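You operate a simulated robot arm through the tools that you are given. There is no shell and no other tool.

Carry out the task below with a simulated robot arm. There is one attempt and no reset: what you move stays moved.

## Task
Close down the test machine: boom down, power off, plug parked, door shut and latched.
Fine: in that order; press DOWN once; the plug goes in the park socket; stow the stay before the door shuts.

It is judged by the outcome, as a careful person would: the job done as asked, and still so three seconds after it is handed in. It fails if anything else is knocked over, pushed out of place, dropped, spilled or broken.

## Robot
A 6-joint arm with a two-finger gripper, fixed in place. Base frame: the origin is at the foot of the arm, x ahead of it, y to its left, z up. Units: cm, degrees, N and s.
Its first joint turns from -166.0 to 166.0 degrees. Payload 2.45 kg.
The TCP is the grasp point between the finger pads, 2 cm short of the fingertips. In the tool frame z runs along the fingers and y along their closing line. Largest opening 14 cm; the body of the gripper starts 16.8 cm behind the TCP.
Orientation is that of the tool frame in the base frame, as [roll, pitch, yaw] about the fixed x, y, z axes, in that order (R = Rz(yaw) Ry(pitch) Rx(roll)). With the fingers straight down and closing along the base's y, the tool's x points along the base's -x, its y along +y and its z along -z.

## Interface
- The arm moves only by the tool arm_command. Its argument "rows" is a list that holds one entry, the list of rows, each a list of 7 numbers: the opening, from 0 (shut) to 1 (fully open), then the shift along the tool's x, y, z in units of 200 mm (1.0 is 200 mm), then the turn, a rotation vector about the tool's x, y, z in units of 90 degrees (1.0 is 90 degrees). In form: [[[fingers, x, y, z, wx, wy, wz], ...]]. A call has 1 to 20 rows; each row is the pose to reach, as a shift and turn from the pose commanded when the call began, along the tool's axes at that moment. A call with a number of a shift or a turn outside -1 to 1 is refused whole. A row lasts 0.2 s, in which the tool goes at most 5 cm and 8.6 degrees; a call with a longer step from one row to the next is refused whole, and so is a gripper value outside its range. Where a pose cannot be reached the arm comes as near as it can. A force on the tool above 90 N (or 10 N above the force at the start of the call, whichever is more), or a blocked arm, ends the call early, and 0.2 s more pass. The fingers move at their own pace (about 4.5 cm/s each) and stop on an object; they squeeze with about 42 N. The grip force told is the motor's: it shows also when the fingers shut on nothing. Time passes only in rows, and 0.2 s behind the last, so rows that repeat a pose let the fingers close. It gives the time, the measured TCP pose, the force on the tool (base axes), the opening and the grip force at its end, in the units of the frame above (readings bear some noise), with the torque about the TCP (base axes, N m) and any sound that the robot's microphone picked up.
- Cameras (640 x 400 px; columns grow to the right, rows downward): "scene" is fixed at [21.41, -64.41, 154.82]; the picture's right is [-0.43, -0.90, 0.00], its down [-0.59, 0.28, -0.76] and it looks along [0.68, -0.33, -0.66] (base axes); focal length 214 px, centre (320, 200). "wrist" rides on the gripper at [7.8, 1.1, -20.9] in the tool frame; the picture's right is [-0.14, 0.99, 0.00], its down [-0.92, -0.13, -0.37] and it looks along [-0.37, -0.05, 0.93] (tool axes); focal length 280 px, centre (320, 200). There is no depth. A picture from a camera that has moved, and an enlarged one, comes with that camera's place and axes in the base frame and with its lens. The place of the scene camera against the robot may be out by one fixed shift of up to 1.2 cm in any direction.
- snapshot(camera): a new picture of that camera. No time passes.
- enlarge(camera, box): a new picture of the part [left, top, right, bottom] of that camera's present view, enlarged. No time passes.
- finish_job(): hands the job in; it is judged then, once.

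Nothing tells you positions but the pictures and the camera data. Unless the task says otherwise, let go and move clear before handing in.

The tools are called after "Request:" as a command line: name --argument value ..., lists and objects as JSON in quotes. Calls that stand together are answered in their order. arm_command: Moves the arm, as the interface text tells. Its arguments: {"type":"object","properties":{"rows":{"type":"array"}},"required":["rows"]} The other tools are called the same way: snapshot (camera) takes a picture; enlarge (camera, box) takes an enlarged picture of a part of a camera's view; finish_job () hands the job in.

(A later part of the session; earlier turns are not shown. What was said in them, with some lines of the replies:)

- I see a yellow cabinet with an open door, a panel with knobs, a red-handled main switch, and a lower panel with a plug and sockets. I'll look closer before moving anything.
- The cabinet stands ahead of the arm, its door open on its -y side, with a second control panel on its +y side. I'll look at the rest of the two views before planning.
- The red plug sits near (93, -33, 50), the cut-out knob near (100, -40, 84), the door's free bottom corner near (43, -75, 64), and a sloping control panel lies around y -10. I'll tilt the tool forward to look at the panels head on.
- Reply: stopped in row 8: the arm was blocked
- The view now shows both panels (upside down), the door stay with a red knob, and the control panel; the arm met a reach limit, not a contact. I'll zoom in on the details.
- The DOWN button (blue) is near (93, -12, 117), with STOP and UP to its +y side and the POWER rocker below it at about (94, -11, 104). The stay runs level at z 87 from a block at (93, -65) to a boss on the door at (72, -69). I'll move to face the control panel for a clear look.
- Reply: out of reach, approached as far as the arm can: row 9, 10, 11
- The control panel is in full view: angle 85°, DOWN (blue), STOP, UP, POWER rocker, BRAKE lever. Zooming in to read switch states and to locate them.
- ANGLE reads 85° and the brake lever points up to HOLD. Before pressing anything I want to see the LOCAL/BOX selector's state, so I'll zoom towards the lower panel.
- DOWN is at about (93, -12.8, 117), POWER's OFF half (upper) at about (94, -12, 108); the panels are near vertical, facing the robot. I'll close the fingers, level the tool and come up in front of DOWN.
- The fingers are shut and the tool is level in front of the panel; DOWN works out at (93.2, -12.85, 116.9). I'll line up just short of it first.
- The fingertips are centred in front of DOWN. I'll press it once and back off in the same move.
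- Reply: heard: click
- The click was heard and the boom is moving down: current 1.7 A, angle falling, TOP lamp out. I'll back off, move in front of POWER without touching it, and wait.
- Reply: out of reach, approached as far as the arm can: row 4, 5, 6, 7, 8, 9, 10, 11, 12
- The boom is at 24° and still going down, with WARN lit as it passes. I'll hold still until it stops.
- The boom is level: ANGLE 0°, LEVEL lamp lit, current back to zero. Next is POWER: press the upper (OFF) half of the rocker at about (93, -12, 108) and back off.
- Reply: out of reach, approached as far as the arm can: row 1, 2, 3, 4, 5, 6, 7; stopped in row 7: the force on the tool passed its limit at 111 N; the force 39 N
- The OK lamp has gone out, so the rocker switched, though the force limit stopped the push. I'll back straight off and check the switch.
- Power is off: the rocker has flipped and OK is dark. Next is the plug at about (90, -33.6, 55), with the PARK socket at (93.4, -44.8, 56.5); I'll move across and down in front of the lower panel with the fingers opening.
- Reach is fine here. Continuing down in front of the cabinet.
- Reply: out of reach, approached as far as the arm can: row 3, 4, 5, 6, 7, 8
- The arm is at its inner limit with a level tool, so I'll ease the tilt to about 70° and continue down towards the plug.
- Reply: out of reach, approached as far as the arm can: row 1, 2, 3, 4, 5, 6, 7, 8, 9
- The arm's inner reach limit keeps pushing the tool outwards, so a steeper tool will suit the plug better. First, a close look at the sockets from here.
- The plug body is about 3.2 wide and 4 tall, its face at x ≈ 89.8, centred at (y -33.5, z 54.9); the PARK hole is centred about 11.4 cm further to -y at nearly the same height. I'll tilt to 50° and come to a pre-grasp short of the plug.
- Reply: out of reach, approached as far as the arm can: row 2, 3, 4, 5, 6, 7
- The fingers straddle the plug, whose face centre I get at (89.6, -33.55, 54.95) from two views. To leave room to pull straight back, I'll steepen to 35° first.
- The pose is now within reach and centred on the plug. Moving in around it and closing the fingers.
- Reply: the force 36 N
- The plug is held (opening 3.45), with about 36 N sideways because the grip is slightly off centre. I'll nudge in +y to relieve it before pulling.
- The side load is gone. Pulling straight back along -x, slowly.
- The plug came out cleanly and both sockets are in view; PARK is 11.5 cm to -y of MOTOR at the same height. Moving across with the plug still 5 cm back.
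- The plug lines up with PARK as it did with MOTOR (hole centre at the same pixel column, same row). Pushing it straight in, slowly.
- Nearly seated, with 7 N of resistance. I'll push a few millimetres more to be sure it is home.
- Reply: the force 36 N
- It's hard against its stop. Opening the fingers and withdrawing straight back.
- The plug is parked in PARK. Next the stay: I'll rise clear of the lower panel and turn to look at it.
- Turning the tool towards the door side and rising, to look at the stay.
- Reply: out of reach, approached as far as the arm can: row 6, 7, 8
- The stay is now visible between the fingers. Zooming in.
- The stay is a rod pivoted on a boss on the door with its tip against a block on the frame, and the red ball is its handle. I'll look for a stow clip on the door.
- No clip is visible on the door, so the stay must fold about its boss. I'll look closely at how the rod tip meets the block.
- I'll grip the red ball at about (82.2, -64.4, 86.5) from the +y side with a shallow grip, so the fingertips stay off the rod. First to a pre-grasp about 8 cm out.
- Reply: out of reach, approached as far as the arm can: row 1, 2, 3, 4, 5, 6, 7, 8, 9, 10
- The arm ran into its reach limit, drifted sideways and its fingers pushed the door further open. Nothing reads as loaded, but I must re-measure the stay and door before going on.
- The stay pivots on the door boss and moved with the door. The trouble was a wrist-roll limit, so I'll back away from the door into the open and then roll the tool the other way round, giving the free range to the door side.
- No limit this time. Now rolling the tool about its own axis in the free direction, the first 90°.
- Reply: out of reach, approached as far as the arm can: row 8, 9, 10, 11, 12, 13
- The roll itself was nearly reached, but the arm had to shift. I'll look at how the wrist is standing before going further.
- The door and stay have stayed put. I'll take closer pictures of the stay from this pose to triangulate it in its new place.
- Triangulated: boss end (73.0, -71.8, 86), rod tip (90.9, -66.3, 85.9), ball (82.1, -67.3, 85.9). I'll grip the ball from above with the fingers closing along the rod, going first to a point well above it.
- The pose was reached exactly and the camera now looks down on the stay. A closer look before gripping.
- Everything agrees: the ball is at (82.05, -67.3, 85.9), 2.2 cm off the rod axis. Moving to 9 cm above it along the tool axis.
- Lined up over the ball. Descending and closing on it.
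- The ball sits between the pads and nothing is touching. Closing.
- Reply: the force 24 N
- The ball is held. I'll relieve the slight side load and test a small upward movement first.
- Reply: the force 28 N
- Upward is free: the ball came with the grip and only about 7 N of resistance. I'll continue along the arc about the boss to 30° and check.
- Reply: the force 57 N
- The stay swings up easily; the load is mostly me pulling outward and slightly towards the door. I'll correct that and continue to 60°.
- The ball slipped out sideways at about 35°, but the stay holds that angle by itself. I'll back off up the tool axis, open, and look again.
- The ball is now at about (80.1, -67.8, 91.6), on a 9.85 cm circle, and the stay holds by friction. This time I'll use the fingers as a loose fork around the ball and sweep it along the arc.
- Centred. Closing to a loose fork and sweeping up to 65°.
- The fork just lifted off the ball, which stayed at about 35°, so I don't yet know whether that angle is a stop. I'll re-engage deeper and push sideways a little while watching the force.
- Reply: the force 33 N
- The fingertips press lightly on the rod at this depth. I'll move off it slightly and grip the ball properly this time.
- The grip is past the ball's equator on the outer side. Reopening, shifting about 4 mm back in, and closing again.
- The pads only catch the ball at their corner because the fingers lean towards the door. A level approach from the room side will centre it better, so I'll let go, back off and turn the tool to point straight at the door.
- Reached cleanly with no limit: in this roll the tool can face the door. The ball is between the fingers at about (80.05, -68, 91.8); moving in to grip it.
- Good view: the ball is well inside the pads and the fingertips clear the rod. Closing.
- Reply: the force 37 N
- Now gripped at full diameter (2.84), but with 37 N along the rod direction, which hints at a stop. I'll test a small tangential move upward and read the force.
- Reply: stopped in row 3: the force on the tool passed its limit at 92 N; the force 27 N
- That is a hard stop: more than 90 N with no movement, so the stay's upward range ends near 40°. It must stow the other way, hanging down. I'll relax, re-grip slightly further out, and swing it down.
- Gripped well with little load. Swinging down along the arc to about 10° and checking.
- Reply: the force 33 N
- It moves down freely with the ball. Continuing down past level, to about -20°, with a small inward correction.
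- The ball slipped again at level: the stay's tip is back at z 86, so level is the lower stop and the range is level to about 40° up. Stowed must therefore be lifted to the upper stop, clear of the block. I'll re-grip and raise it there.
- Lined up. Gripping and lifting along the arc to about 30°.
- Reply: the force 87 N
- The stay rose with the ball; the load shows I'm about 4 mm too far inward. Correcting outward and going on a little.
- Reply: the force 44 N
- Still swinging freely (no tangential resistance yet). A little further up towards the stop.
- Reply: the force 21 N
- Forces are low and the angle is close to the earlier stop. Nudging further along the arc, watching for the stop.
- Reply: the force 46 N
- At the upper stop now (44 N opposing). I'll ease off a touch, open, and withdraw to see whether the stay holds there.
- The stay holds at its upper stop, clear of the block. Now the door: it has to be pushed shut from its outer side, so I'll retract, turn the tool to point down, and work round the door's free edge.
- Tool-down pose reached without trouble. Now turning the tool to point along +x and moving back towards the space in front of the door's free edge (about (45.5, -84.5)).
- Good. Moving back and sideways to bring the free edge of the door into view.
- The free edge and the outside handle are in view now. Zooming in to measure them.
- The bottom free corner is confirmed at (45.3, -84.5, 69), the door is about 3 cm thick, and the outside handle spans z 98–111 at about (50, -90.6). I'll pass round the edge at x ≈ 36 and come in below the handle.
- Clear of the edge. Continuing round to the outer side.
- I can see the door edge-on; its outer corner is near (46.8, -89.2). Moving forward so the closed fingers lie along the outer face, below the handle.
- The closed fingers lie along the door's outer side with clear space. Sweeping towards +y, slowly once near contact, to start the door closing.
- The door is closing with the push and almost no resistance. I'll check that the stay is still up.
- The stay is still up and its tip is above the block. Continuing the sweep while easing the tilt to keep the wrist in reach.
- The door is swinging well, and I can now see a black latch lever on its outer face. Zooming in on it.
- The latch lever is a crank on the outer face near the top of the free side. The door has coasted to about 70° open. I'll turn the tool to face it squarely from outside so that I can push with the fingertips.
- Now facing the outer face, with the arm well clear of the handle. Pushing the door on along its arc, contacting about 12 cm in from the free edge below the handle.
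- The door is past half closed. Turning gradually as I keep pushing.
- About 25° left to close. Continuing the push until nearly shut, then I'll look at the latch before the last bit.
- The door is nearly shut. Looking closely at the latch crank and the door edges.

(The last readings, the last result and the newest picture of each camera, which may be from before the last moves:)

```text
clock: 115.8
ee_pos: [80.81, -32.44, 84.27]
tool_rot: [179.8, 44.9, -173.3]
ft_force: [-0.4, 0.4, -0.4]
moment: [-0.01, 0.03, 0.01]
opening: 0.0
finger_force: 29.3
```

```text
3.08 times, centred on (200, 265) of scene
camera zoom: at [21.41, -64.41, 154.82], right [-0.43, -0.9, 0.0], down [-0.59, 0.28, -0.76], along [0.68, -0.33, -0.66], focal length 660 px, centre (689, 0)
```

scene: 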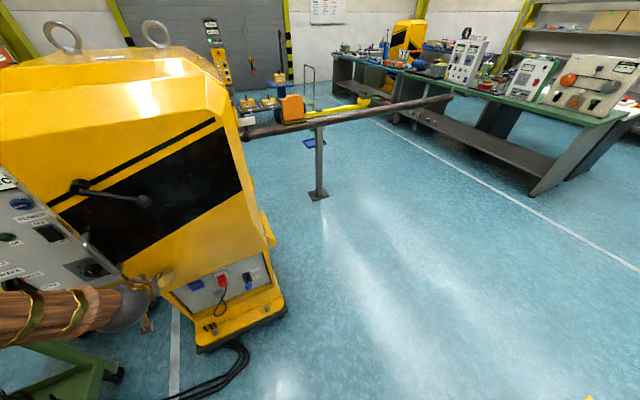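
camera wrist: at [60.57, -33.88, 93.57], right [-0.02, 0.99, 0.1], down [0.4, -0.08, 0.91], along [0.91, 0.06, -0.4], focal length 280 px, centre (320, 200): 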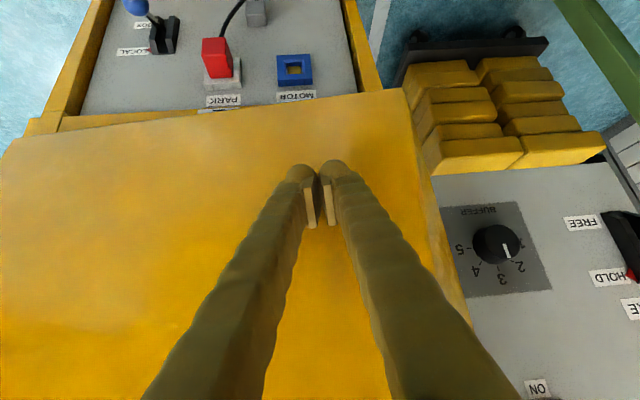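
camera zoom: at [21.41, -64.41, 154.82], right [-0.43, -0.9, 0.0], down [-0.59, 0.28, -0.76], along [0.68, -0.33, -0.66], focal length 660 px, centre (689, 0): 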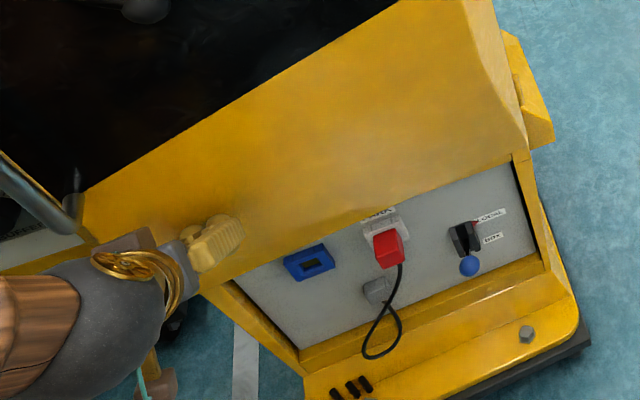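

The door looks almost flush and the crank points towards the hinge and down by about 40°. I'll push the door gently until it meets something.

Request:
arm_command --rows '[[[0, -0.0354, 0, 0.0354, 0, 0, 0], [0, -0.0708, 0, 0.0708, 0, 0, 0], [0, -0.0955, 0, 0.0955, 0, 0, 0], [0, -0.12, 0, 0.12, 0, 0, 0], [0, -0.138, 0, 0.138, 0, 0, 0], [0, -0.156, 0, 0.156, 0, 0, 0]]]'

Request:
snapshot --camera "wrist"

Request:
snapshot --camera "scene"

```text
clock: 117.3
ee_pos: [84.81, -31.84, 83.71]
tool_rot: [179.7, 44.5, -173.4]
ft_force: [-12.2, -0.2, -0.7]
moment: [0.05, 0.01, -0.1]
opening: 0.0
finger_force: 29.2
stopped in row 6: the force on the tool passed its limit at 95 N (the readings are from after the stop); the commanded pose is now the measured one
```

```text
taken
camera wrist: at [64.56, -33.35, 93.32], right [-0.02, 0.99, 0.1], down [0.41, -0.08, 0.91], along [0.91, 0.06, -0.41], focal length 280 px, centre (320, 200)
```

wrist: 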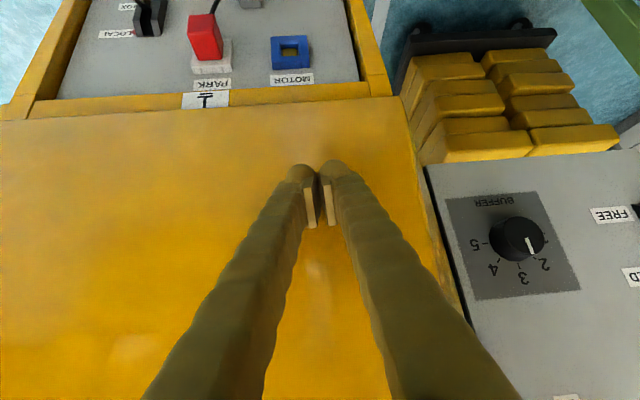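

```text
taken
```

scene: 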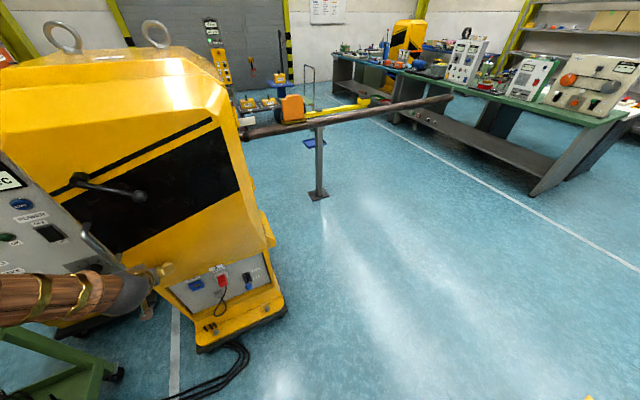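

The door is hard against its frame. I'll back off and rise to look at the latch from the front.

Request:
arm_command --rows '[[[0, 0.003, 0.01, -0.12, 0, 0, 0], [0, 0.006, 0.03, -0.28, 0, 0, 0], [0, 0.009, 0.05, -0.45, 0, 0, 0], [0, 0.012, 0.07, -0.62, 0, 0, 0], [0, 0.016, 0.095, -0.79, 0, 0, 0], [0, 0.019, 0.119, -0.95, 0, 0, 0]]]'

Request:
snapshot --camera "wrist"

Request:
enlarge --camera "scene" --box '[0, 60, 260, 240]'

```text
clock: 118.7
ee_pos: [70.83, -31.5, 97.2]
tool_rot: [179.8, 44.6, -173.4]
ft_force: [0.6, -0.3, -0.3]
moment: [-0.01, -0.01, 0.02]
opening: 0.0
finger_force: 29.4
```

```text
taken
camera wrist: at [50.64, -32.72, 106.62], right [-0.02, 0.99, 0.1], down [0.41, -0.08, 0.91], along [0.91, 0.06, -0.41], focal length 280 px, centre (320, 200)
```

wrist: 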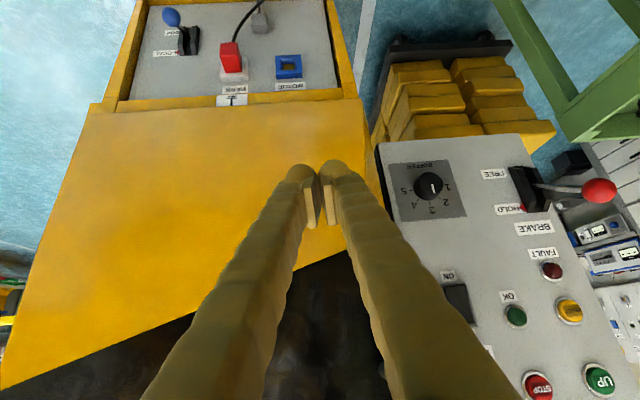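

```text
2.22 times, centred on (130, 150) of scene
camera zoom: at [21.41, -64.41, 154.82], right [-0.43, -0.9, 0.0], down [-0.59, 0.28, -0.76], along [0.68, -0.33, -0.66], focal length 477 px, centre (742, 311)
```

zoom: 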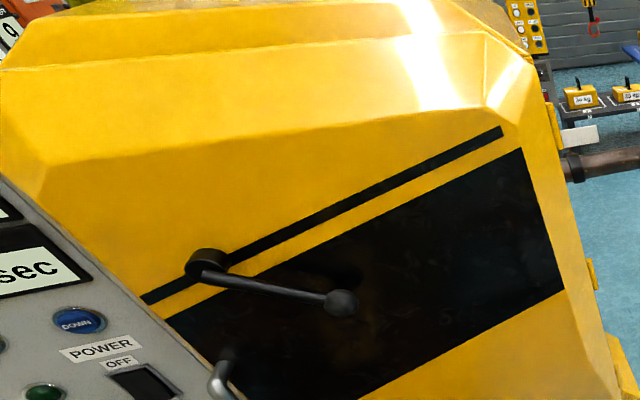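

The door sits flush. Rising and tilting up to look straight at the latch.

Request:
arm_command --rows '[[[0, -0.0645, 0.009, -0.121, 0.0085, -0.0285, 0.0087], [0, -0.129, 0.0175, -0.243, 0.017, -0.057, 0.0173], [0, -0.1935, 0.026, -0.364, 0.0255, -0.0855, 0.026], [0, -0.258, 0.035, -0.485, 0.034, -0.114, 0.0347], [0, -0.3225, 0.044, -0.607, 0.0425, -0.1425, 0.0433], [0, -0.387, 0.0525, -0.728, 0.051, -0.171, 0.052], [0, -0.387, 0.0525, -0.728, 0.051, -0.171, 0.052]]]'

Request:
snapshot --camera "wrist"

Request:
enlarge --camera "wrist" --box '[160, 180, 420, 400]'

```text
clock: 120.3
ee_pos: [66.08, -30.75, 112.82]
tool_rot: [178.0, 59.8, 178.4]
ft_force: [-0.5, 0.2, -0.5]
moment: [0.0, -0.01, 0.0]
opening: 0.0
finger_force: 29.4
```

```text
taken
camera wrist: at [44.11, -29.96, 116.56], right [0.06, 0.99, 0.14], down [0.14, -0.14, 0.98], along [0.99, -0.04, -0.15], focal length 280 px, centre (320, 200)
```

wrist: 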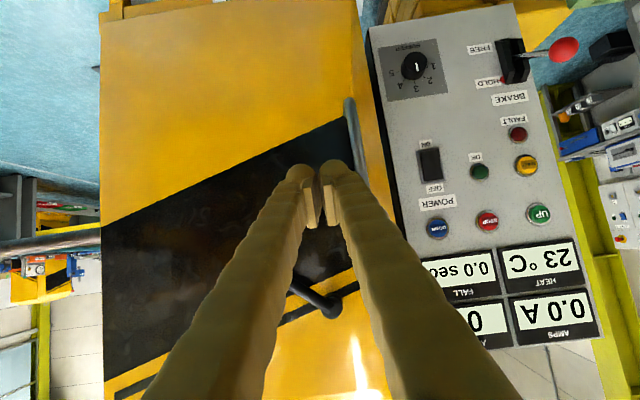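

```text
1.82 times, centred on (290, 290) of wrist
camera zoom: at [44.11, -29.96, 116.56], right [0.06, 0.99, 0.14], down [0.14, -0.14, 0.98], along [0.99, -0.04, -0.15], focal length 510 px, centre (374, 36)
```

zoom: 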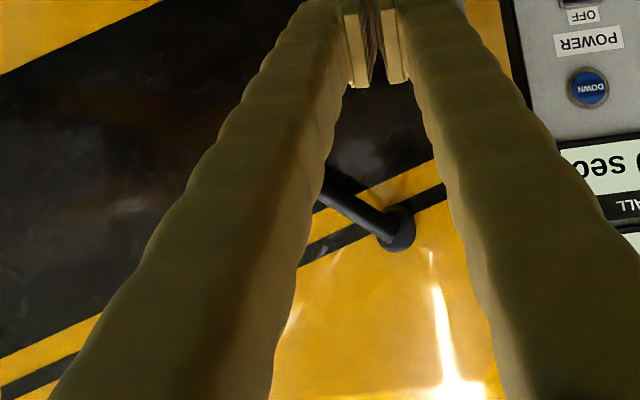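

The hub is at about (85, -31.8, 125) but the fingers hide the crank. Sidestepping in +y to see it.

Request:
arm_command --rows '[[[0, 0, 0.16, 0, 0, 0, 0], [0, 0, 0.32, 0, 0, 0, 0], [0, 0, 0.48, 0, 0, 0, 0], [0, 0, 0.64, 0, 0, 0, 0], [0, 0, 0.79, 0, 0, 0, 0], [0, 0, 0.79, 0, 0, 0, 0]]]'

Request:
snapshot --camera "wrist"

Request:
enlarge --camera "wrist" --box '[60, 200, 260, 330]'

```text
clock: 121.7
ee_pos: [66.4, -14.85, 112.53]
tool_rot: [177.5, 59.3, 178.3]
ft_force: [-0.3, 0.2, -0.1]
moment: [-0.02, 0.02, 0.02]
opening: 0.0
finger_force: 29.3
```

```text
taken
camera wrist: at [44.41, -14.11, 116.6], right [0.07, 0.99, 0.14], down [0.15, -0.15, 0.98], along [0.99, -0.04, -0.16], focal length 280 px, centre (320, 200)
```

wrist: 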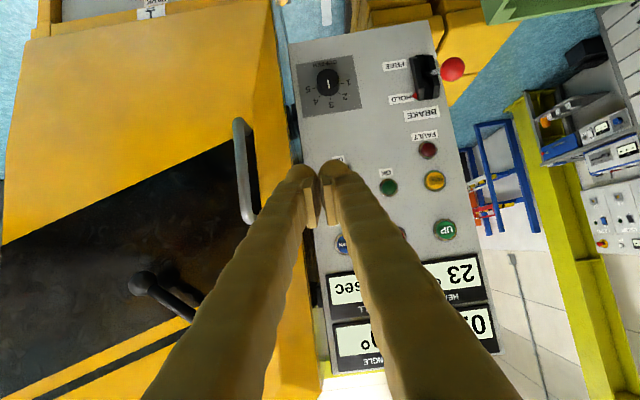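

```text
3.08 times, centred on (160, 265) of wrist
camera zoom: at [44.41, -14.11, 116.6], right [0.07, 0.99, 0.14], down [0.15, -0.15, 0.98], along [0.99, -0.04, -0.16], focal length 863 px, centre (812, 0)
```

zoom: 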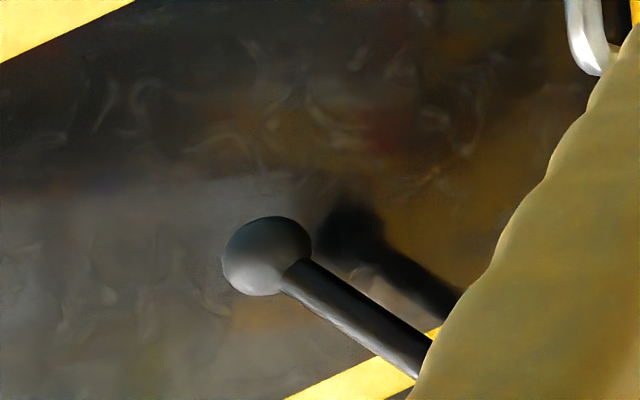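

The knob is at (81.2, -40.6, 118.1): the crank points 40° down towards the hinge, and the tongue inside is opposite it, 40° up over the keeper. So the latch engages by lifting the crank to level. I'll come in under the knob.

Request:
arm_command --rows '[[[0, -0.02, -0.143, 0.042, 0, -0.029, 0], [0, -0.04, -0.287, 0.0845, 0, -0.058, 0], [0, -0.061, -0.43, 0.127, 0, -0.087, 0], [0, -0.081, -0.573, 0.169, 0, -0.116, 0], [0, -0.101, -0.717, 0.211, 0, -0.145, 0], [0, -0.1215, -0.86, 0.2535, 0, -0.174, 0], [0, -0.1215, -0.86, 0.2535, 0, -0.174, 0]]]'

Request:
snapshot --camera "wrist"

```text
clock: 123.3
ee_pos: [71.64, -32.01, 112.67]
tool_rot: [176.0, 75.7, 176.4]
ft_force: [0.7, -0.2, 0.3]
moment: [-0.01, -0.01, 0.0]
opening: 0.0
finger_force: 29.3
```

```text
taken
camera wrist: at [49.62, -31.09, 110.34], right [0.03, 0.99, 0.15], down [-0.13, -0.15, 0.98], along [0.99, -0.05, 0.12], focal length 280 px, centre (320, 200)
```

wrist: 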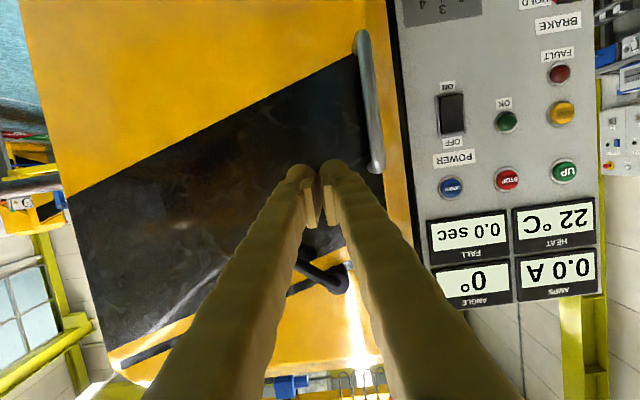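

Moving across to below and in front of the knob.

Request:
arm_command --rows '[[[0, 0.007, -0.116, 0.033, 0, 0, 0], [0, 0.014, -0.2325, 0.0655, 0, 0, 0], [0, 0.021, -0.349, 0.098, 0, 0, 0], [0, 0.0285, -0.465, 0.131, 0, 0, 0], [0, 0.0285, -0.465, 0.131, 0, 0, 0]]]'

Request:
snapshot --camera "wrist"

Request:
enlarge --camera "wrist" --box '[240, 110, 480, 300]'

Request:
enlarge --camera "scene" --box '[40, 140, 180, 260]'

```text
clock: 124.5
ee_pos: [74.23, -41.48, 111.16]
tool_rot: [175.9, 75.6, 176.4]
ft_force: [-0.1, -0.1, -0.5]
moment: [0.01, -0.02, -0.01]
opening: 0.01
finger_force: 29.1
```

```text
taken
camera wrist: at [52.07, -40.45, 108.83], right [0.03, 0.99, 0.15], down [-0.13, -0.15, 0.98], along [0.99, -0.05, 0.12], focal length 280 px, centre (320, 200)
```

wrist: 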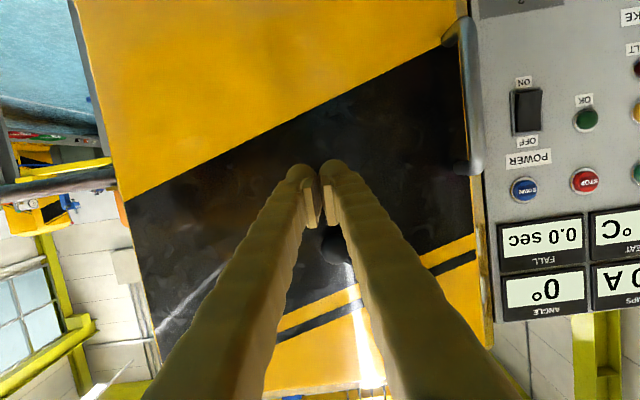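

```text
2.11 times, centred on (360, 205) of wrist
camera zoom: at [52.07, -40.45, 108.83], right [0.03, 0.99, 0.15], down [-0.13, -0.15, 0.98], along [0.99, -0.05, 0.12], focal length 590 px, centre (236, 190)
```

zoom: 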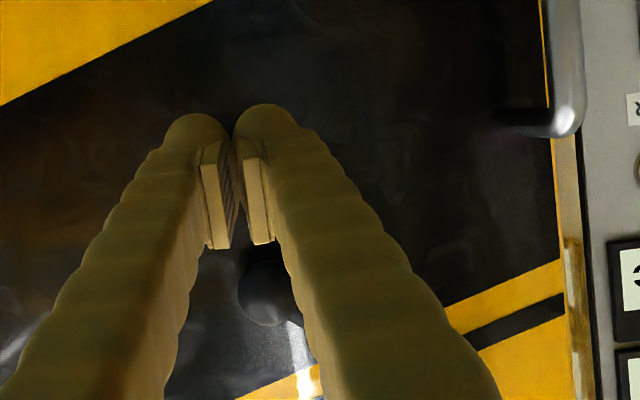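

```text
3.33 times, centred on (110, 200) of scene
camera zoom: at [21.41, -64.41, 154.82], right [-0.43, -0.9, 0.0], down [-0.59, 0.28, -0.76], along [0.68, -0.33, -0.66], focal length 715 px, centre (1020, 200)
```

zoom: 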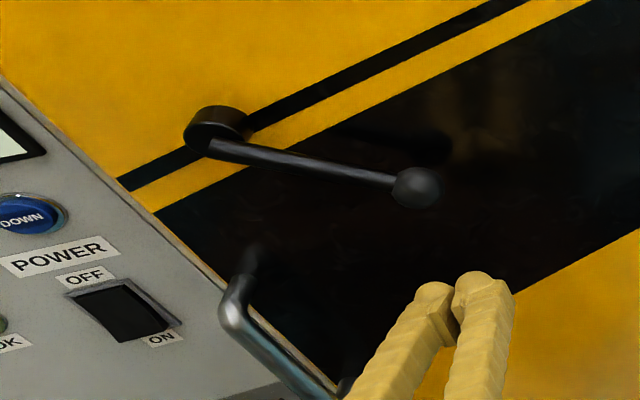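

The knob is just above and ahead of the fingertips. Moving in underneath it.

Request:
arm_command --rows '[[[0, -0.05, 0.005, 0.11, 0, 0, 0], [0, -0.1, 0.01, 0.22, 0, 0, 0], [0, -0.1507, 0.015, 0.328, 0, 0, 0], [0, -0.1507, 0.015, 0.328, 0, 0, 0]]]'

Request:
enlarge --camera "scene" --box '[40, 140, 180, 260]'

Request:
enlarge --camera "wrist" --box '[220, 110, 460, 300]'

```text
clock: 125.5
ee_pos: [81.37, -41.08, 112.49]
tool_rot: [176.0, 75.6, 176.3]
ft_force: [-0.9, 0.6, 0.6]
moment: [-0.01, 0.01, 0.01]
opening: 0.01
finger_force: 29.7
```

```text
3.33 times, centred on (110, 200) of scene
camera zoom: at [21.41, -64.41, 154.82], right [-0.43, -0.9, 0.0], down [-0.59, 0.28, -0.76], along [0.68, -0.33, -0.66], focal length 715 px, centre (1020, 200)
```

zoom: 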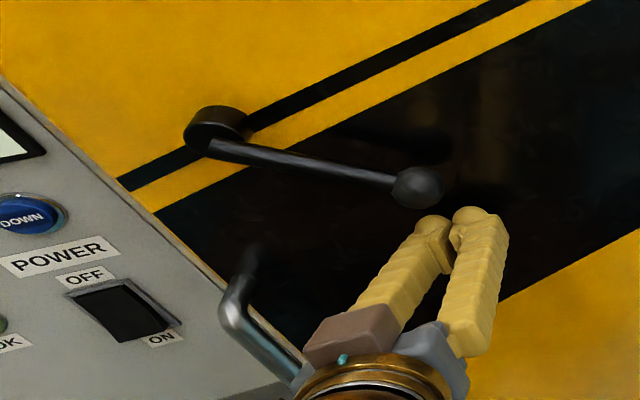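

```text
2.11 times, centred on (340, 205) of wrist
camera zoom: at [59.22, -40.24, 110.14], right [0.03, 0.99, 0.15], down [-0.13, -0.15, 0.98], along [0.99, -0.05, 0.12], focal length 590 px, centre (278, 190)
```

zoom: 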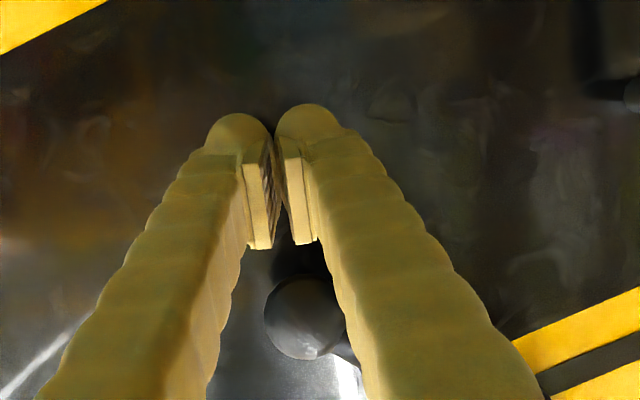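

The fingers are under the knob without touching. Lifting slowly and watching the force.

Request:
arm_command --rows '[[[0, -0.0242, -0.001, -0.0062, 0, 0, 0], [0, -0.0485, -0.002, -0.0124, 0, 0, 0], [0, -0.0727, -0.004, -0.0185, 0, 0, 0], [0, -0.097, -0.007, -0.0247, 0, 0, 0], [0, -0.1211, -0.011, -0.0309, 0, 0, 0], [0, -0.1454, -0.016, -0.037, 0, 0, 0], [0, -0.1454, -0.016, -0.037, 0, 0, 0]]]'

Request:
enlarge --camera "scene" --box '[40, 140, 180, 260]'

Request:
enlarge --camera "wrist" --box '[220, 110, 460, 300]'

```text
clock: 127.1
ee_pos: [81.39, -41.37, 115.4]
tool_rot: [175.9, 75.4, 176.4]
ft_force: [-1.7, -2.0, -3.4]
moment: [0.01, -0.04, 0.01]
opening: 0.0
finger_force: 28.9
```

```text
3.33 times, centred on (110, 200) of scene
camera zoom: at [21.41, -64.41, 154.82], right [-0.43, -0.9, 0.0], down [-0.59, 0.28, -0.76], along [0.68, -0.33, -0.66], focal length 715 px, centre (1020, 200)
```

zoom: 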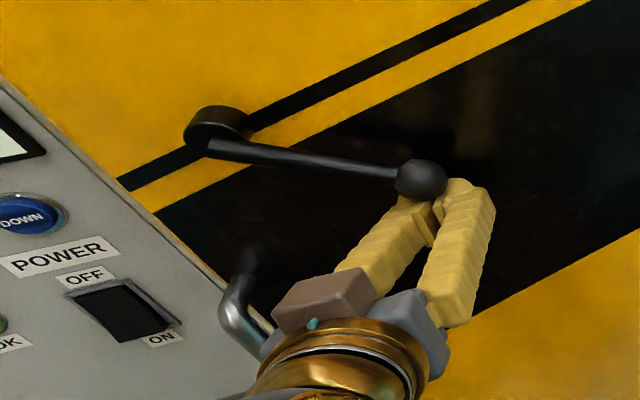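

```text
2.11 times, centred on (340, 205) of wrist
camera zoom: at [59.24, -40.48, 113.13], right [0.03, 0.99, 0.15], down [-0.13, -0.15, 0.98], along [0.99, -0.05, 0.12], focal length 590 px, centre (278, 190)
```

zoom: 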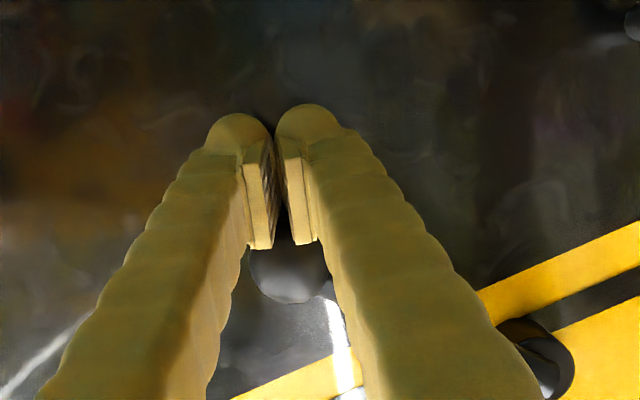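

The crank is rising with the push (only about 3 N). Continuing up along its arc.

Request:
arm_command --rows '[[[0, -0.0242, -0.0125, -0.0062, 0, 0, 0], [0, -0.0485, -0.025, -0.0124, 0, 0, 0], [0, -0.0727, -0.037, -0.0185, 0, 0, 0], [0, -0.097, -0.0475, -0.0247, 0, 0, 0], [0, -0.1211, -0.057, -0.0309, 0, 0, 0], [0, -0.1454, -0.065, -0.037, 0, 0, 0], [0, -0.1696, -0.073, -0.0432, 0, 0, 0], [0, -0.1938, -0.08, -0.0494, 0, 0, 0], [0, -0.218, -0.086, -0.0556, 0, 0, 0], [0, -0.218, -0.086, -0.0556, 0, 0, 0]]]'

Request:
enlarge --camera "scene" --box '[40, 140, 180, 260]'

Request:
enlarge --camera "wrist" --box '[220, 110, 460, 300]'

```text
clock: 129.3
ee_pos: [81.42, -43.22, 119.89]
tool_rot: [176.0, 75.6, 176.3]
ft_force: [-1.1, -0.4, 0.1]
moment: [0.02, 0.02, -0.02]
opening: 0.0
finger_force: 29.3
```

```text
3.33 times, centred on (110, 200) of scene
camera zoom: at [21.41, -64.41, 154.82], right [-0.43, -0.9, 0.0], down [-0.59, 0.28, -0.76], along [0.68, -0.33, -0.66], focal length 715 px, centre (1020, 200)
```

zoom: 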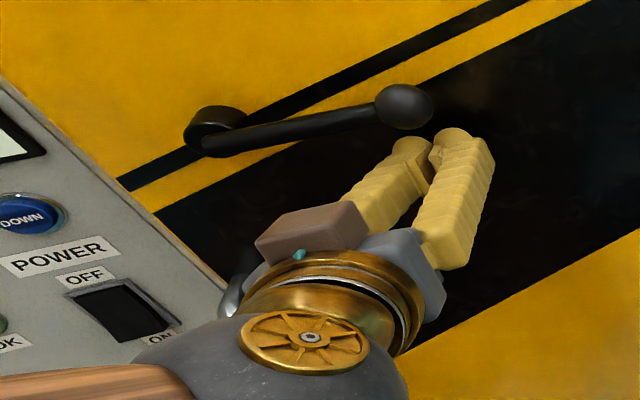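

```text
2.11 times, centred on (340, 205) of wrist
camera zoom: at [59.27, -42.27, 117.55], right [0.03, 0.99, 0.15], down [-0.13, -0.15, 0.98], along [0.99, -0.05, 0.12], focal length 590 px, centre (278, 190)
```

zoom: 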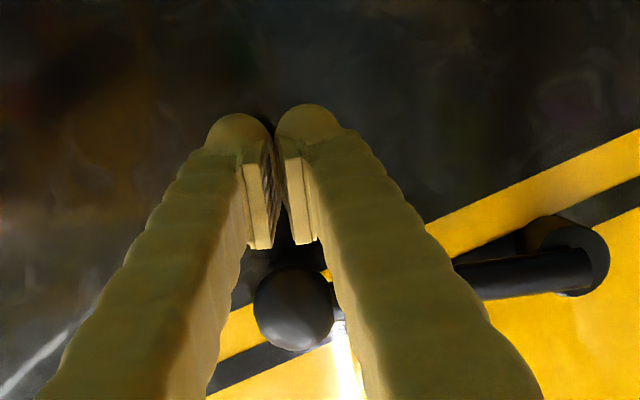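

The crank is now level (knob at z ≈ 125) and slightly ahead of my fingers. I'll push a bit further to learn whether that is its stop.

Request:
arm_command --rows '[[[0, -0.0242, -0.001, -0.0062, 0, 0, 0], [0, -0.0485, -0.001, -0.0124, 0, 0, 0], [0, -0.0727, -0.001, -0.0185, 0, 0, 0], [0, -0.097, -0.001, -0.0247, 0, 0, 0], [0, -0.1211, -0.001, -0.0309, 0, 0, 0], [0, -0.1211, -0.001, -0.0309, 0, 0, 0]]]'

Request:
enlarge --camera "scene" --box '[40, 140, 180, 260]'

```text
clock: 130.7
ee_pos: [81.43, -43.43, 121.79]
tool_rot: [175.7, 75.2, 176.0]
ft_force: [-6.7, 7.6, -52.5]
moment: [-0.31, 0.06, -0.42]
opening: 0.6
finger_force: 29.6
```

```text
3.33 times, centred on (110, 200) of scene
camera zoom: at [21.41, -64.41, 154.82], right [-0.43, -0.9, 0.0], down [-0.59, 0.28, -0.76], along [0.68, -0.33, -0.66], focal length 715 px, centre (1020, 200)
```

zoom: 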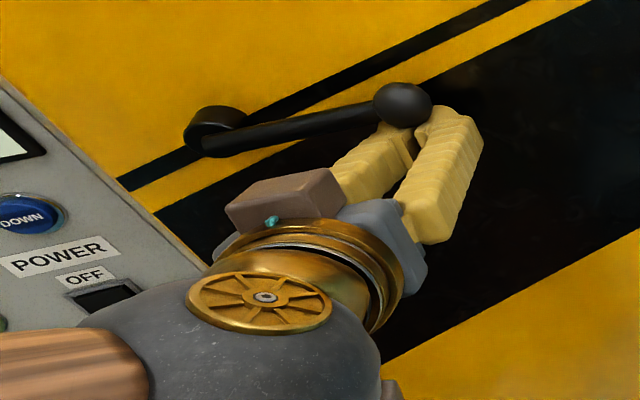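

52 N against a hard stop, so level is the crank's end position. Backing off downwards and away, then checking.

Request:
arm_command --rows '[[[0, 0.03, 0, 0.008, 0, 0, 0], [0, 0.06, 0, 0.016, 0, 0, 0], [0, 0.08, 0, -0.08, 0, 0, 0], [0, 0.105, 0, -0.23, 0, 0, 0], [0, 0.135, 0, -0.38, 0, 0, 0], [0, 0.165, 0, -0.53, 0, 0, 0], [0, 0.165, 0, -0.53, 0, 0, 0]]]'

Request:
snapshot --camera "wrist"

Request:
enlarge --camera "scene" --box '[0, 60, 260, 240]'

Request:
snapshot --camera "scene"

```text
clock: 132.3
ee_pos: [70.36, -43.52, 121.97]
tool_rot: [175.9, 75.6, 176.4]
ft_force: [-0.8, -0.7, -0.7]
moment: [-0.07, -0.03, 0.01]
opening: 0.0
finger_force: 29.5
```

```text
taken
camera wrist: at [48.21, -42.57, 119.61], right [0.03, 0.99, 0.15], down [-0.13, -0.15, 0.98], along [0.99, -0.05, 0.12], focal length 280 px, centre (320, 200)
```

wrist: 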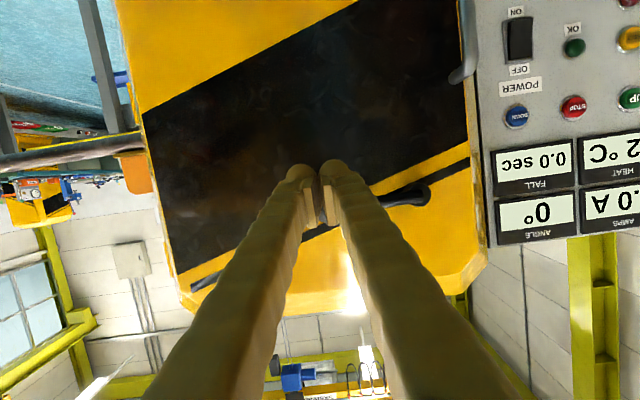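

```text
2.22 times, centred on (130, 150) of scene
camera zoom: at [21.41, -64.41, 154.82], right [-0.43, -0.9, 0.0], down [-0.59, 0.28, -0.76], along [0.68, -0.33, -0.66], focal length 477 px, centre (742, 311)
```

zoom: 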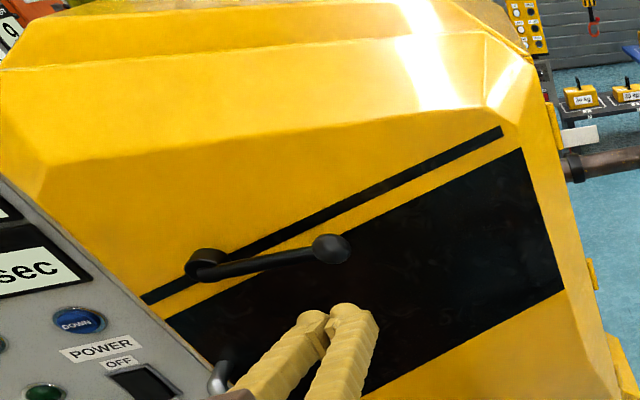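

```text
taken
```

scene: 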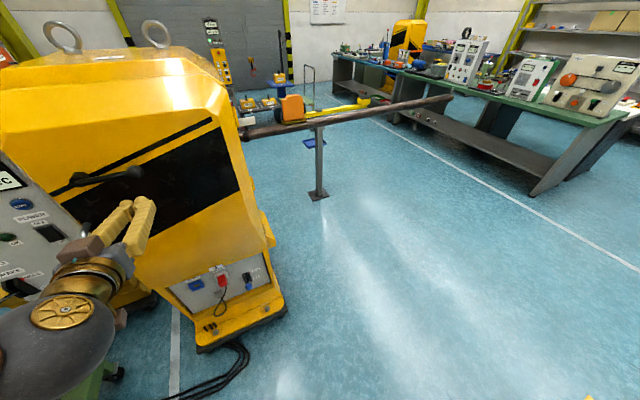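

The crank stays level by itself. To confirm it is really latched I'll take hold of the D-handle and give a small tug.

Request:
arm_command --rows '[[[0, 0.095, 0.094, 0.03, 0, 0, 0], [0, 0.189, 0.188, 0.06, 0, 0, 0], [0.2, 0.284, 0.283, 0.1, 0, 0, 0], [0.4, 0.379, 0.377, 0.14, 0, 0, 0], [0.4, 0.474, 0.471, 0.18, 0, 0, 0], [0.4, 0.568, 0.565, 0.22, 0, 0, 0], [0.4, 0.663, 0.66, 0.26, 0, 0, 0], [0.4, 0.758, 0.754, 0.31, 0, 0, 0], [0.4, 0.8525, 0.848, 0.3585, 0, 0, 0], [0.4, 0.8525, 0.848, 0.3585, 0, 0, 0]]]'

Request:
snapshot --camera "wrist"

Request:
enlarge --camera "wrist" --box '[220, 60, 460, 250]'

```text
clock: 134.5
ee_pos: [72.84, -26.03, 103.85]
tool_rot: [175.9, 75.7, 176.4]
ft_force: [-0.3, -0.9, 0.0]
moment: [-0.01, 0.01, 0.01]
opening: 5.6
finger_force: 0.0
```

```text
taken
camera wrist: at [50.62, -25.06, 101.48], right [0.03, 0.99, 0.15], down [-0.13, -0.15, 0.98], along [0.99, -0.05, 0.12], focal length 280 px, centre (320, 200)
```

wrist: 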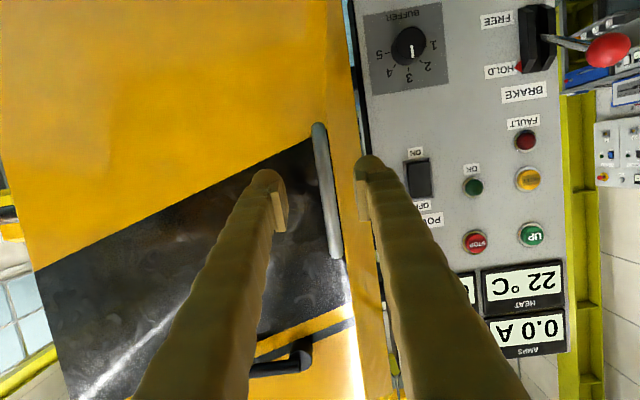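

```text
2.11 times, centred on (340, 155) of wrist
camera zoom: at [50.62, -25.06, 101.48], right [0.03, 0.99, 0.15], down [-0.13, -0.15, 0.98], along [0.99, -0.05, 0.12], focal length 590 px, centre (278, 295)
```

zoom: 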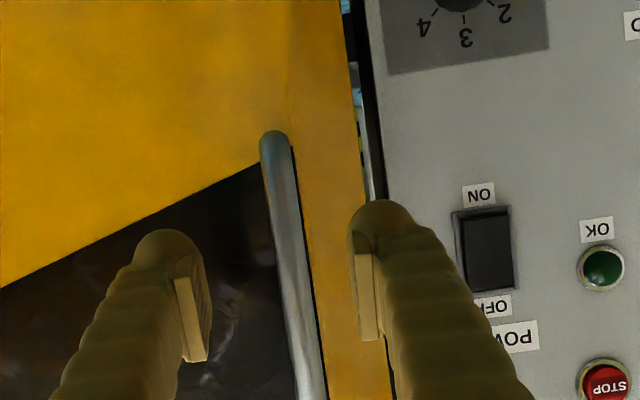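

The handle bar is between the fingers. Moving in and closing on it gently.

Request:
arm_command --rows '[[[0.4, -0.0285, 0.004, 0.111, 0, 0, 0], [0.4, -0.057, 0.0085, 0.223, 0, 0, 0], [0.4, -0.0855, 0.013, 0.334, 0, 0, 0], [0.4, -0.114, 0.017, 0.4455, 0, 0, 0], [0.4, -0.114, 0.017, 0.4455, 0, 0, 0], [0.2, -0.114, 0.017, 0.4455, 0, 0, 0], [0.0, -0.114, 0.017, 0.4455, 0, 0, 0], [0.0, -0.114, 0.017, 0.4455, 0, 0, 0], [0.0, -0.114, 0.017, 0.4455, 0, 0, 0]]]'

Request:
enlarge --camera "wrist" --box '[220, 60, 460, 250]'

```text
clock: 136.5
ee_pos: [82.04, -25.52, 103.73]
tool_rot: [176.1, 75.5, 176.5]
ft_force: [-0.2, 9.2, 0.7]
moment: [-0.91, -0.06, -0.08]
opening: 1.02
finger_force: 31.6
```

```text
2.11 times, centred on (340, 155) of wrist
camera zoom: at [59.92, -24.61, 101.4], right [0.03, 0.99, 0.15], down [-0.13, -0.15, 0.98], along [0.99, -0.05, 0.12], focal length 590 px, centre (278, 295)
```

zoom: 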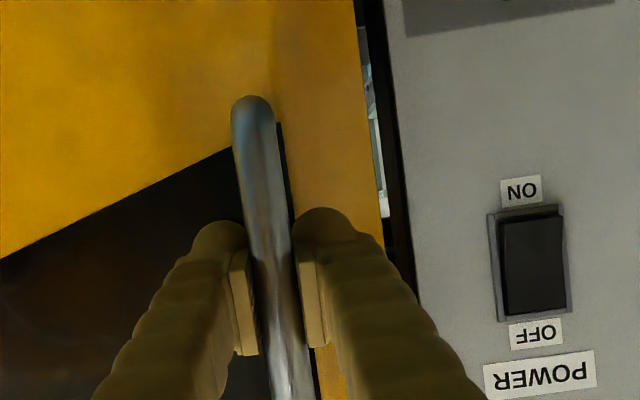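

Holding the handle. A small tug, 5 mm towards -x.

Request:
arm_command --rows '[[[0.0, 0.0031, 0, -0.0121, 0, 0, 0], [0.0, 0.0062, 0, -0.0242, 0, 0, 0], [0.0, 0.0062, 0, -0.0242, 0, 0, 0]]]'

Request:
enlarge --camera "wrist" --box '[220, 60, 460, 250]'

```text
clock: 137.3
ee_pos: [81.57, -25.55, 103.62]
tool_rot: [176.1, 75.6, 176.5]
ft_force: [15.8, 0.1, -12.8]
moment: [-1.1, -0.1, -0.01]
opening: 1.08
finger_force: 37.6
```

```text
2.11 times, centred on (340, 155) of wrist
camera zoom: at [59.45, -24.71, 101.42], right [0.03, 0.99, 0.15], down [-0.13, -0.15, 0.98], along [0.99, -0.05, 0.12], focal length 590 px, centre (278, 295)
```

zoom: 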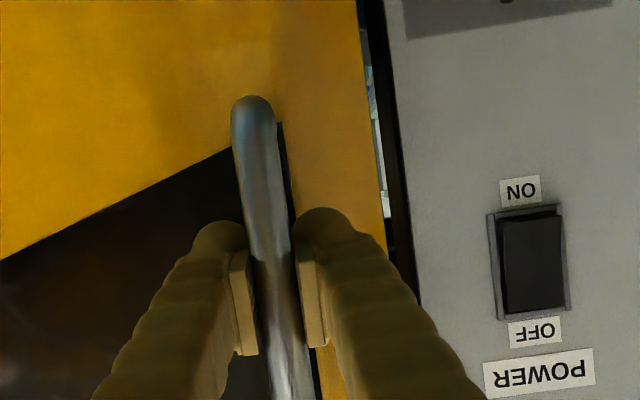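

A light 16 N so far, which may just be play in the latch. Pulling a few millimetres more to see whether it holds.

Request:
arm_command --rows '[[[0.0, 0.0031, 0, -0.0121, 0, 0, 0], [0.0, 0.0062, 0, -0.0242, 0, 0, 0], [0.0, 0.0062, 0, -0.0242, 0, 0, 0]]]'

Request:
enlarge --camera "wrist" --box '[220, 60, 460, 250]'

```text
clock: 138.1
ee_pos: [81.07, -25.72, 103.84]
tool_rot: [176.1, 75.6, 176.4]
ft_force: [36.6, 6.9, -0.5]
moment: [-1.01, -0.07, -0.07]
opening: 1.08
finger_force: 37.9
```

```text
2.11 times, centred on (340, 155) of wrist
camera zoom: at [59.01, -24.74, 101.53], right [0.03, 0.99, 0.15], down [-0.13, -0.15, 0.98], along [0.99, -0.05, 0.12], focal length 590 px, centre (278, 295)
```

zoom: 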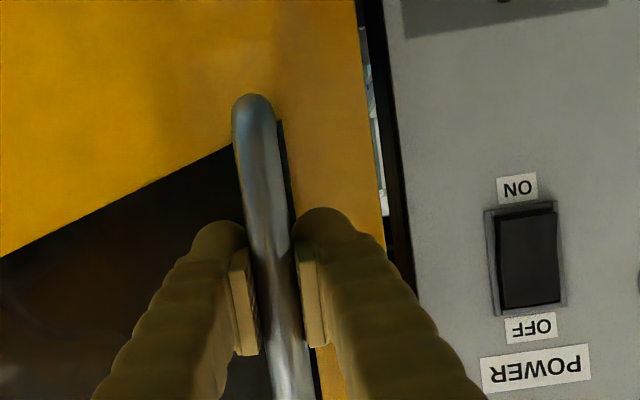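

The force climbs steadily (16 N, then 37 N), so something is holding the door, where an unlatched door swung with under 1 N. I'll return the handle to where it was, let go and back away.

Request:
arm_command --rows '[[[0.0, -0.0062, 0, 0.0242, 0, 0, 0], [0.0, -0.0124, 0, 0.0484, 0, 0, 0], [0.0, -0.0136, 0, 0.0533, 0, 0, 0], [0.0, -0.0136, 0, 0.0533, 0, 0, 0]]]'

Request:
enlarge --camera "scene" --box '[40, 140, 180, 260]'

Request:
enlarge --camera "wrist" --box '[220, 60, 460, 250]'

```text
clock: 139.1
ee_pos: [82.2, -25.49, 103.7]
tool_rot: [175.9, 75.4, 176.4]
ft_force: [-32.2, 39.5, -3.1]
moment: [-1.15, -0.22, -0.38]
opening: 1.07
finger_force: 38.0
```

```text
3.33 times, centred on (110, 200) of scene
camera zoom: at [21.41, -64.41, 154.82], right [-0.43, -0.9, 0.0], down [-0.59, 0.28, -0.76], along [0.68, -0.33, -0.66], focal length 715 px, centre (1020, 200)
```

zoom: 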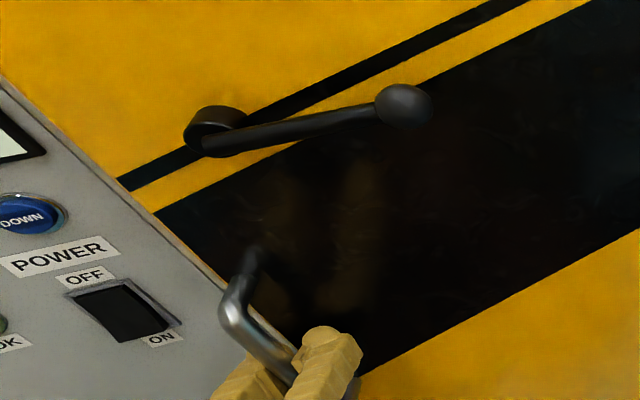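

```text
2.11 times, centred on (340, 155) of wrist
camera zoom: at [60.01, -24.62, 101.46], right [0.03, 0.99, 0.15], down [-0.13, -0.15, 0.98], along [0.99, -0.05, 0.12], focal length 590 px, centre (278, 295)
```

zoom: 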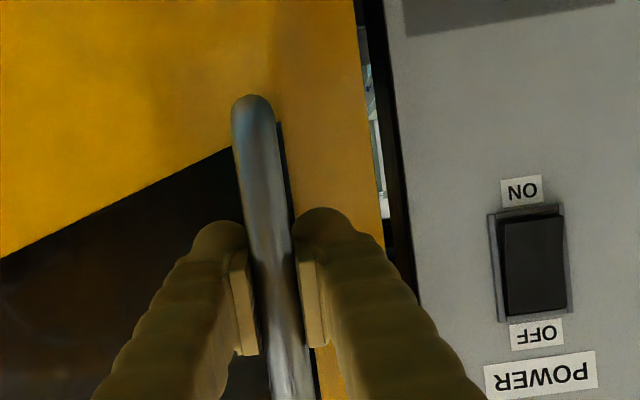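

Held between the frame on one side and the latch on the other, with hardly any play: it is latched. Letting go and backing off.

Request:
arm_command --rows '[[[0.0, 0.005, -0.006, -0.0194, 0, 0, 0], [0.3, 0.005, -0.006, -0.0194, 0, 0, 0], [0.4, 0.005, -0.006, -0.0194, 0, 0, 0], [0.4, 0.005, -0.006, -0.0194, 0, 0, 0], [0.4, 0.005, -0.006, -0.0194, 0, 0, 0], [0.4, 0.04, -0.006, -0.15, 0, 0, 0], [0.4, 0.08, -0.006, -0.3, 0, 0, 0], [0.4, 0.12, -0.006, -0.45, 0, 0, 0], [0.4, 0.12, -0.006, -0.45, 0, 0, 0]]]'

Request:
snapshot --camera "wrist"

Request:
snapshot --camera "scene"

```text
clock: 141.1
ee_pos: [72.9, -25.72, 104.02]
tool_rot: [176.0, 75.6, 176.5]
ft_force: [0.8, 0.6, -0.5]
moment: [0.04, 0.02, 0.0]
opening: 5.6
finger_force: 0.0
```

```text
taken
camera wrist: at [50.72, -24.77, 101.62], right [0.03, 0.99, 0.15], down [-0.13, -0.15, 0.98], along [0.99, -0.05, 0.12], focal length 280 px, centre (320, 200)
```

wrist: 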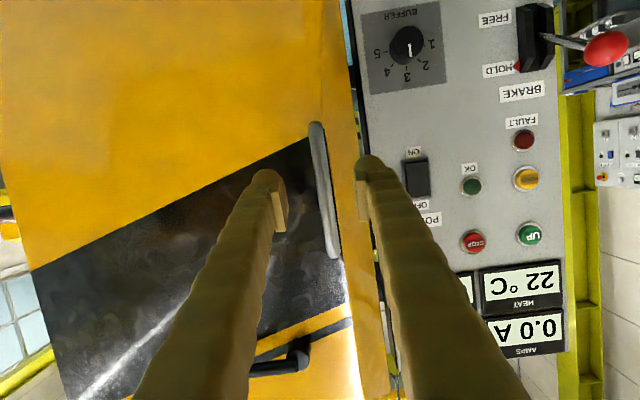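

```text
taken
```

scene: 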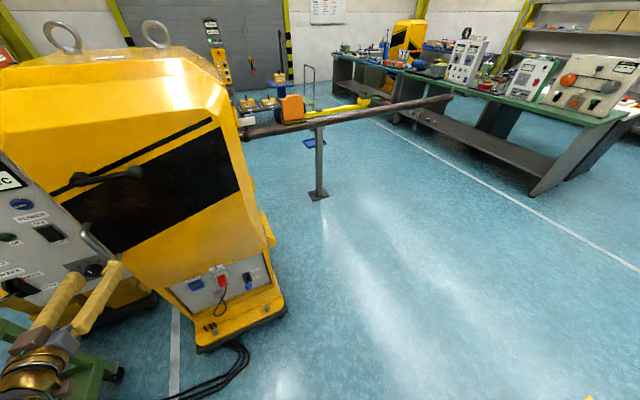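

Handle released, door shut, crank level. One last look at the details while I move clear.

Request:
arm_command --rows '[[[0.4, -0.054, 0, -0.09, 0, 0.043, 0], [0.4, -0.108, 0, -0.18, 0, 0.0865, 0], [0.4, -0.162, 0, -0.27, 0, 0.13, 0], [0.4, -0.216, 0, -0.365, 0, 0.173, 0], [0.4, -0.216, 0, -0.365, 0, 0.173, 0]]]'

Request:
snapshot --camera "wrist"

Request:
enlarge --camera "scene" --box '[0, 60, 280, 350]'

Request:
enlarge --camera "scene" --box '[150, 230, 290, 340]'

Request:
enlarge --camera "scene" --box '[220, 60, 480, 220]'

```text
clock: 142.3
ee_pos: [66.76, -26.13, 109.76]
tool_rot: [178.0, 60.0, 178.6]
ft_force: [0.3, -0.3, -0.5]
moment: [0.0, 0.03, -0.01]
opening: 5.57
finger_force: 0.1
```

```text
taken
camera wrist: at [44.89, -25.21, 113.56], right [0.06, 0.99, 0.14], down [0.14, -0.14, 0.98], along [0.99, -0.04, -0.15], focal length 280 px, centre (320, 200)
```

wrist: 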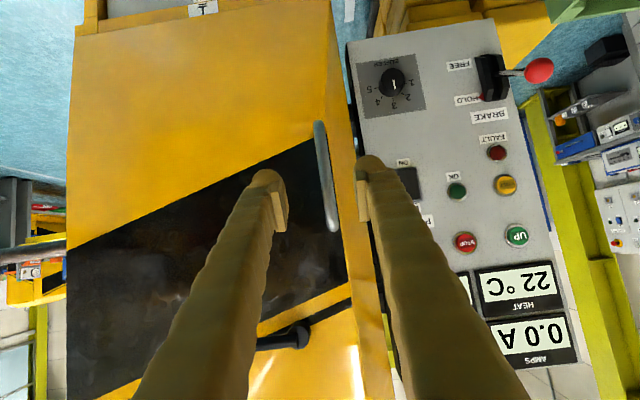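

```text
1.38 times, centred on (140, 205) of scene
camera zoom: at [21.41, -64.41, 154.82], right [-0.43, -0.9, 0.0], down [-0.59, 0.28, -0.76], along [0.68, -0.33, -0.66], focal length 296 px, centre (568, 193)
```

zoom: 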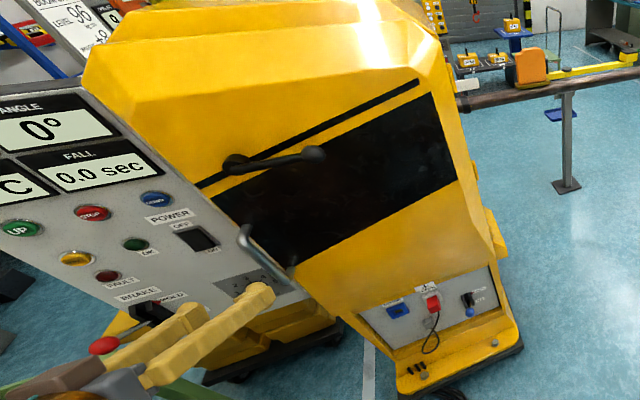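

```text
3.64 times, centred on (220, 285) of scene
camera zoom: at [21.41, -64.41, 154.82], right [-0.43, -0.9, 0.0], down [-0.59, 0.28, -0.76], along [0.68, -0.33, -0.66], focal length 780 px, centre (684, -109)
```

zoom: 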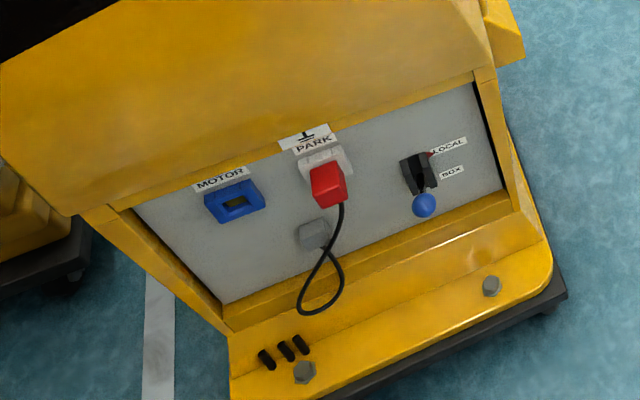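

```text
2.46 times, centred on (350, 140) of scene
camera zoom: at [21.41, -64.41, 154.82], right [-0.43, -0.9, 0.0], down [-0.59, 0.28, -0.76], along [0.68, -0.33, -0.66], focal length 528 px, centre (246, 348)
```

zoom: 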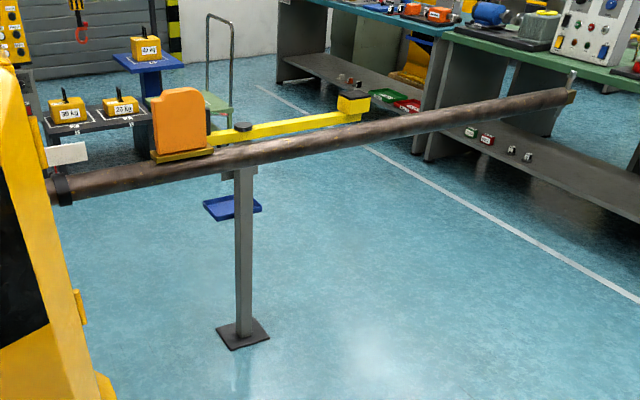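

The boom is level (ANGLE 0°), POWER is off with OK dark, the plug is in PARK, and the door is shut with the crank at its stop. It held when tugged, I've let go of everything and the arm is clear. One thing I couldn't see with the door closed is the stay: I left it at its upper stop. Handing in.

Request:
finish_job

```text
The job is handed in.
```

The test machine is closed down, in the order you asked, and the job is handed in:

1. **Boom:** I pressed DOWN once. The boom came down to ANGLE 0° and the LEVEL lamp lit.
2. **Power:** The POWER rocker is at OFF and the OK lamp is out. The push reached 111 N, above the 90 N limit, and the arm stopped; the switch had flipped and shows no damage.
3. **Plug:** The red plug came out of MOTOR and is pushed fully home in PARK.
4. **Stay:** I raised it to its upper stop, about 40° up, where it holds by itself. There is no clip on the door, so I took that stop as its stowed position. I couldn't see it once the door was closed.
5. **Door:** It is shut, with the latch crank at its level stop. I tugged the handle and the door held; unlatched, it had swung with almost no force.

While I was setting up for the stay, the arm hit a reach limit and its fingers pushed the door further open. The stay's ball also slipped out of the grip twice, and once the stay took over 90 N against its upper stop. I saw no damage, and I noticed nothing else knocked or out of place.
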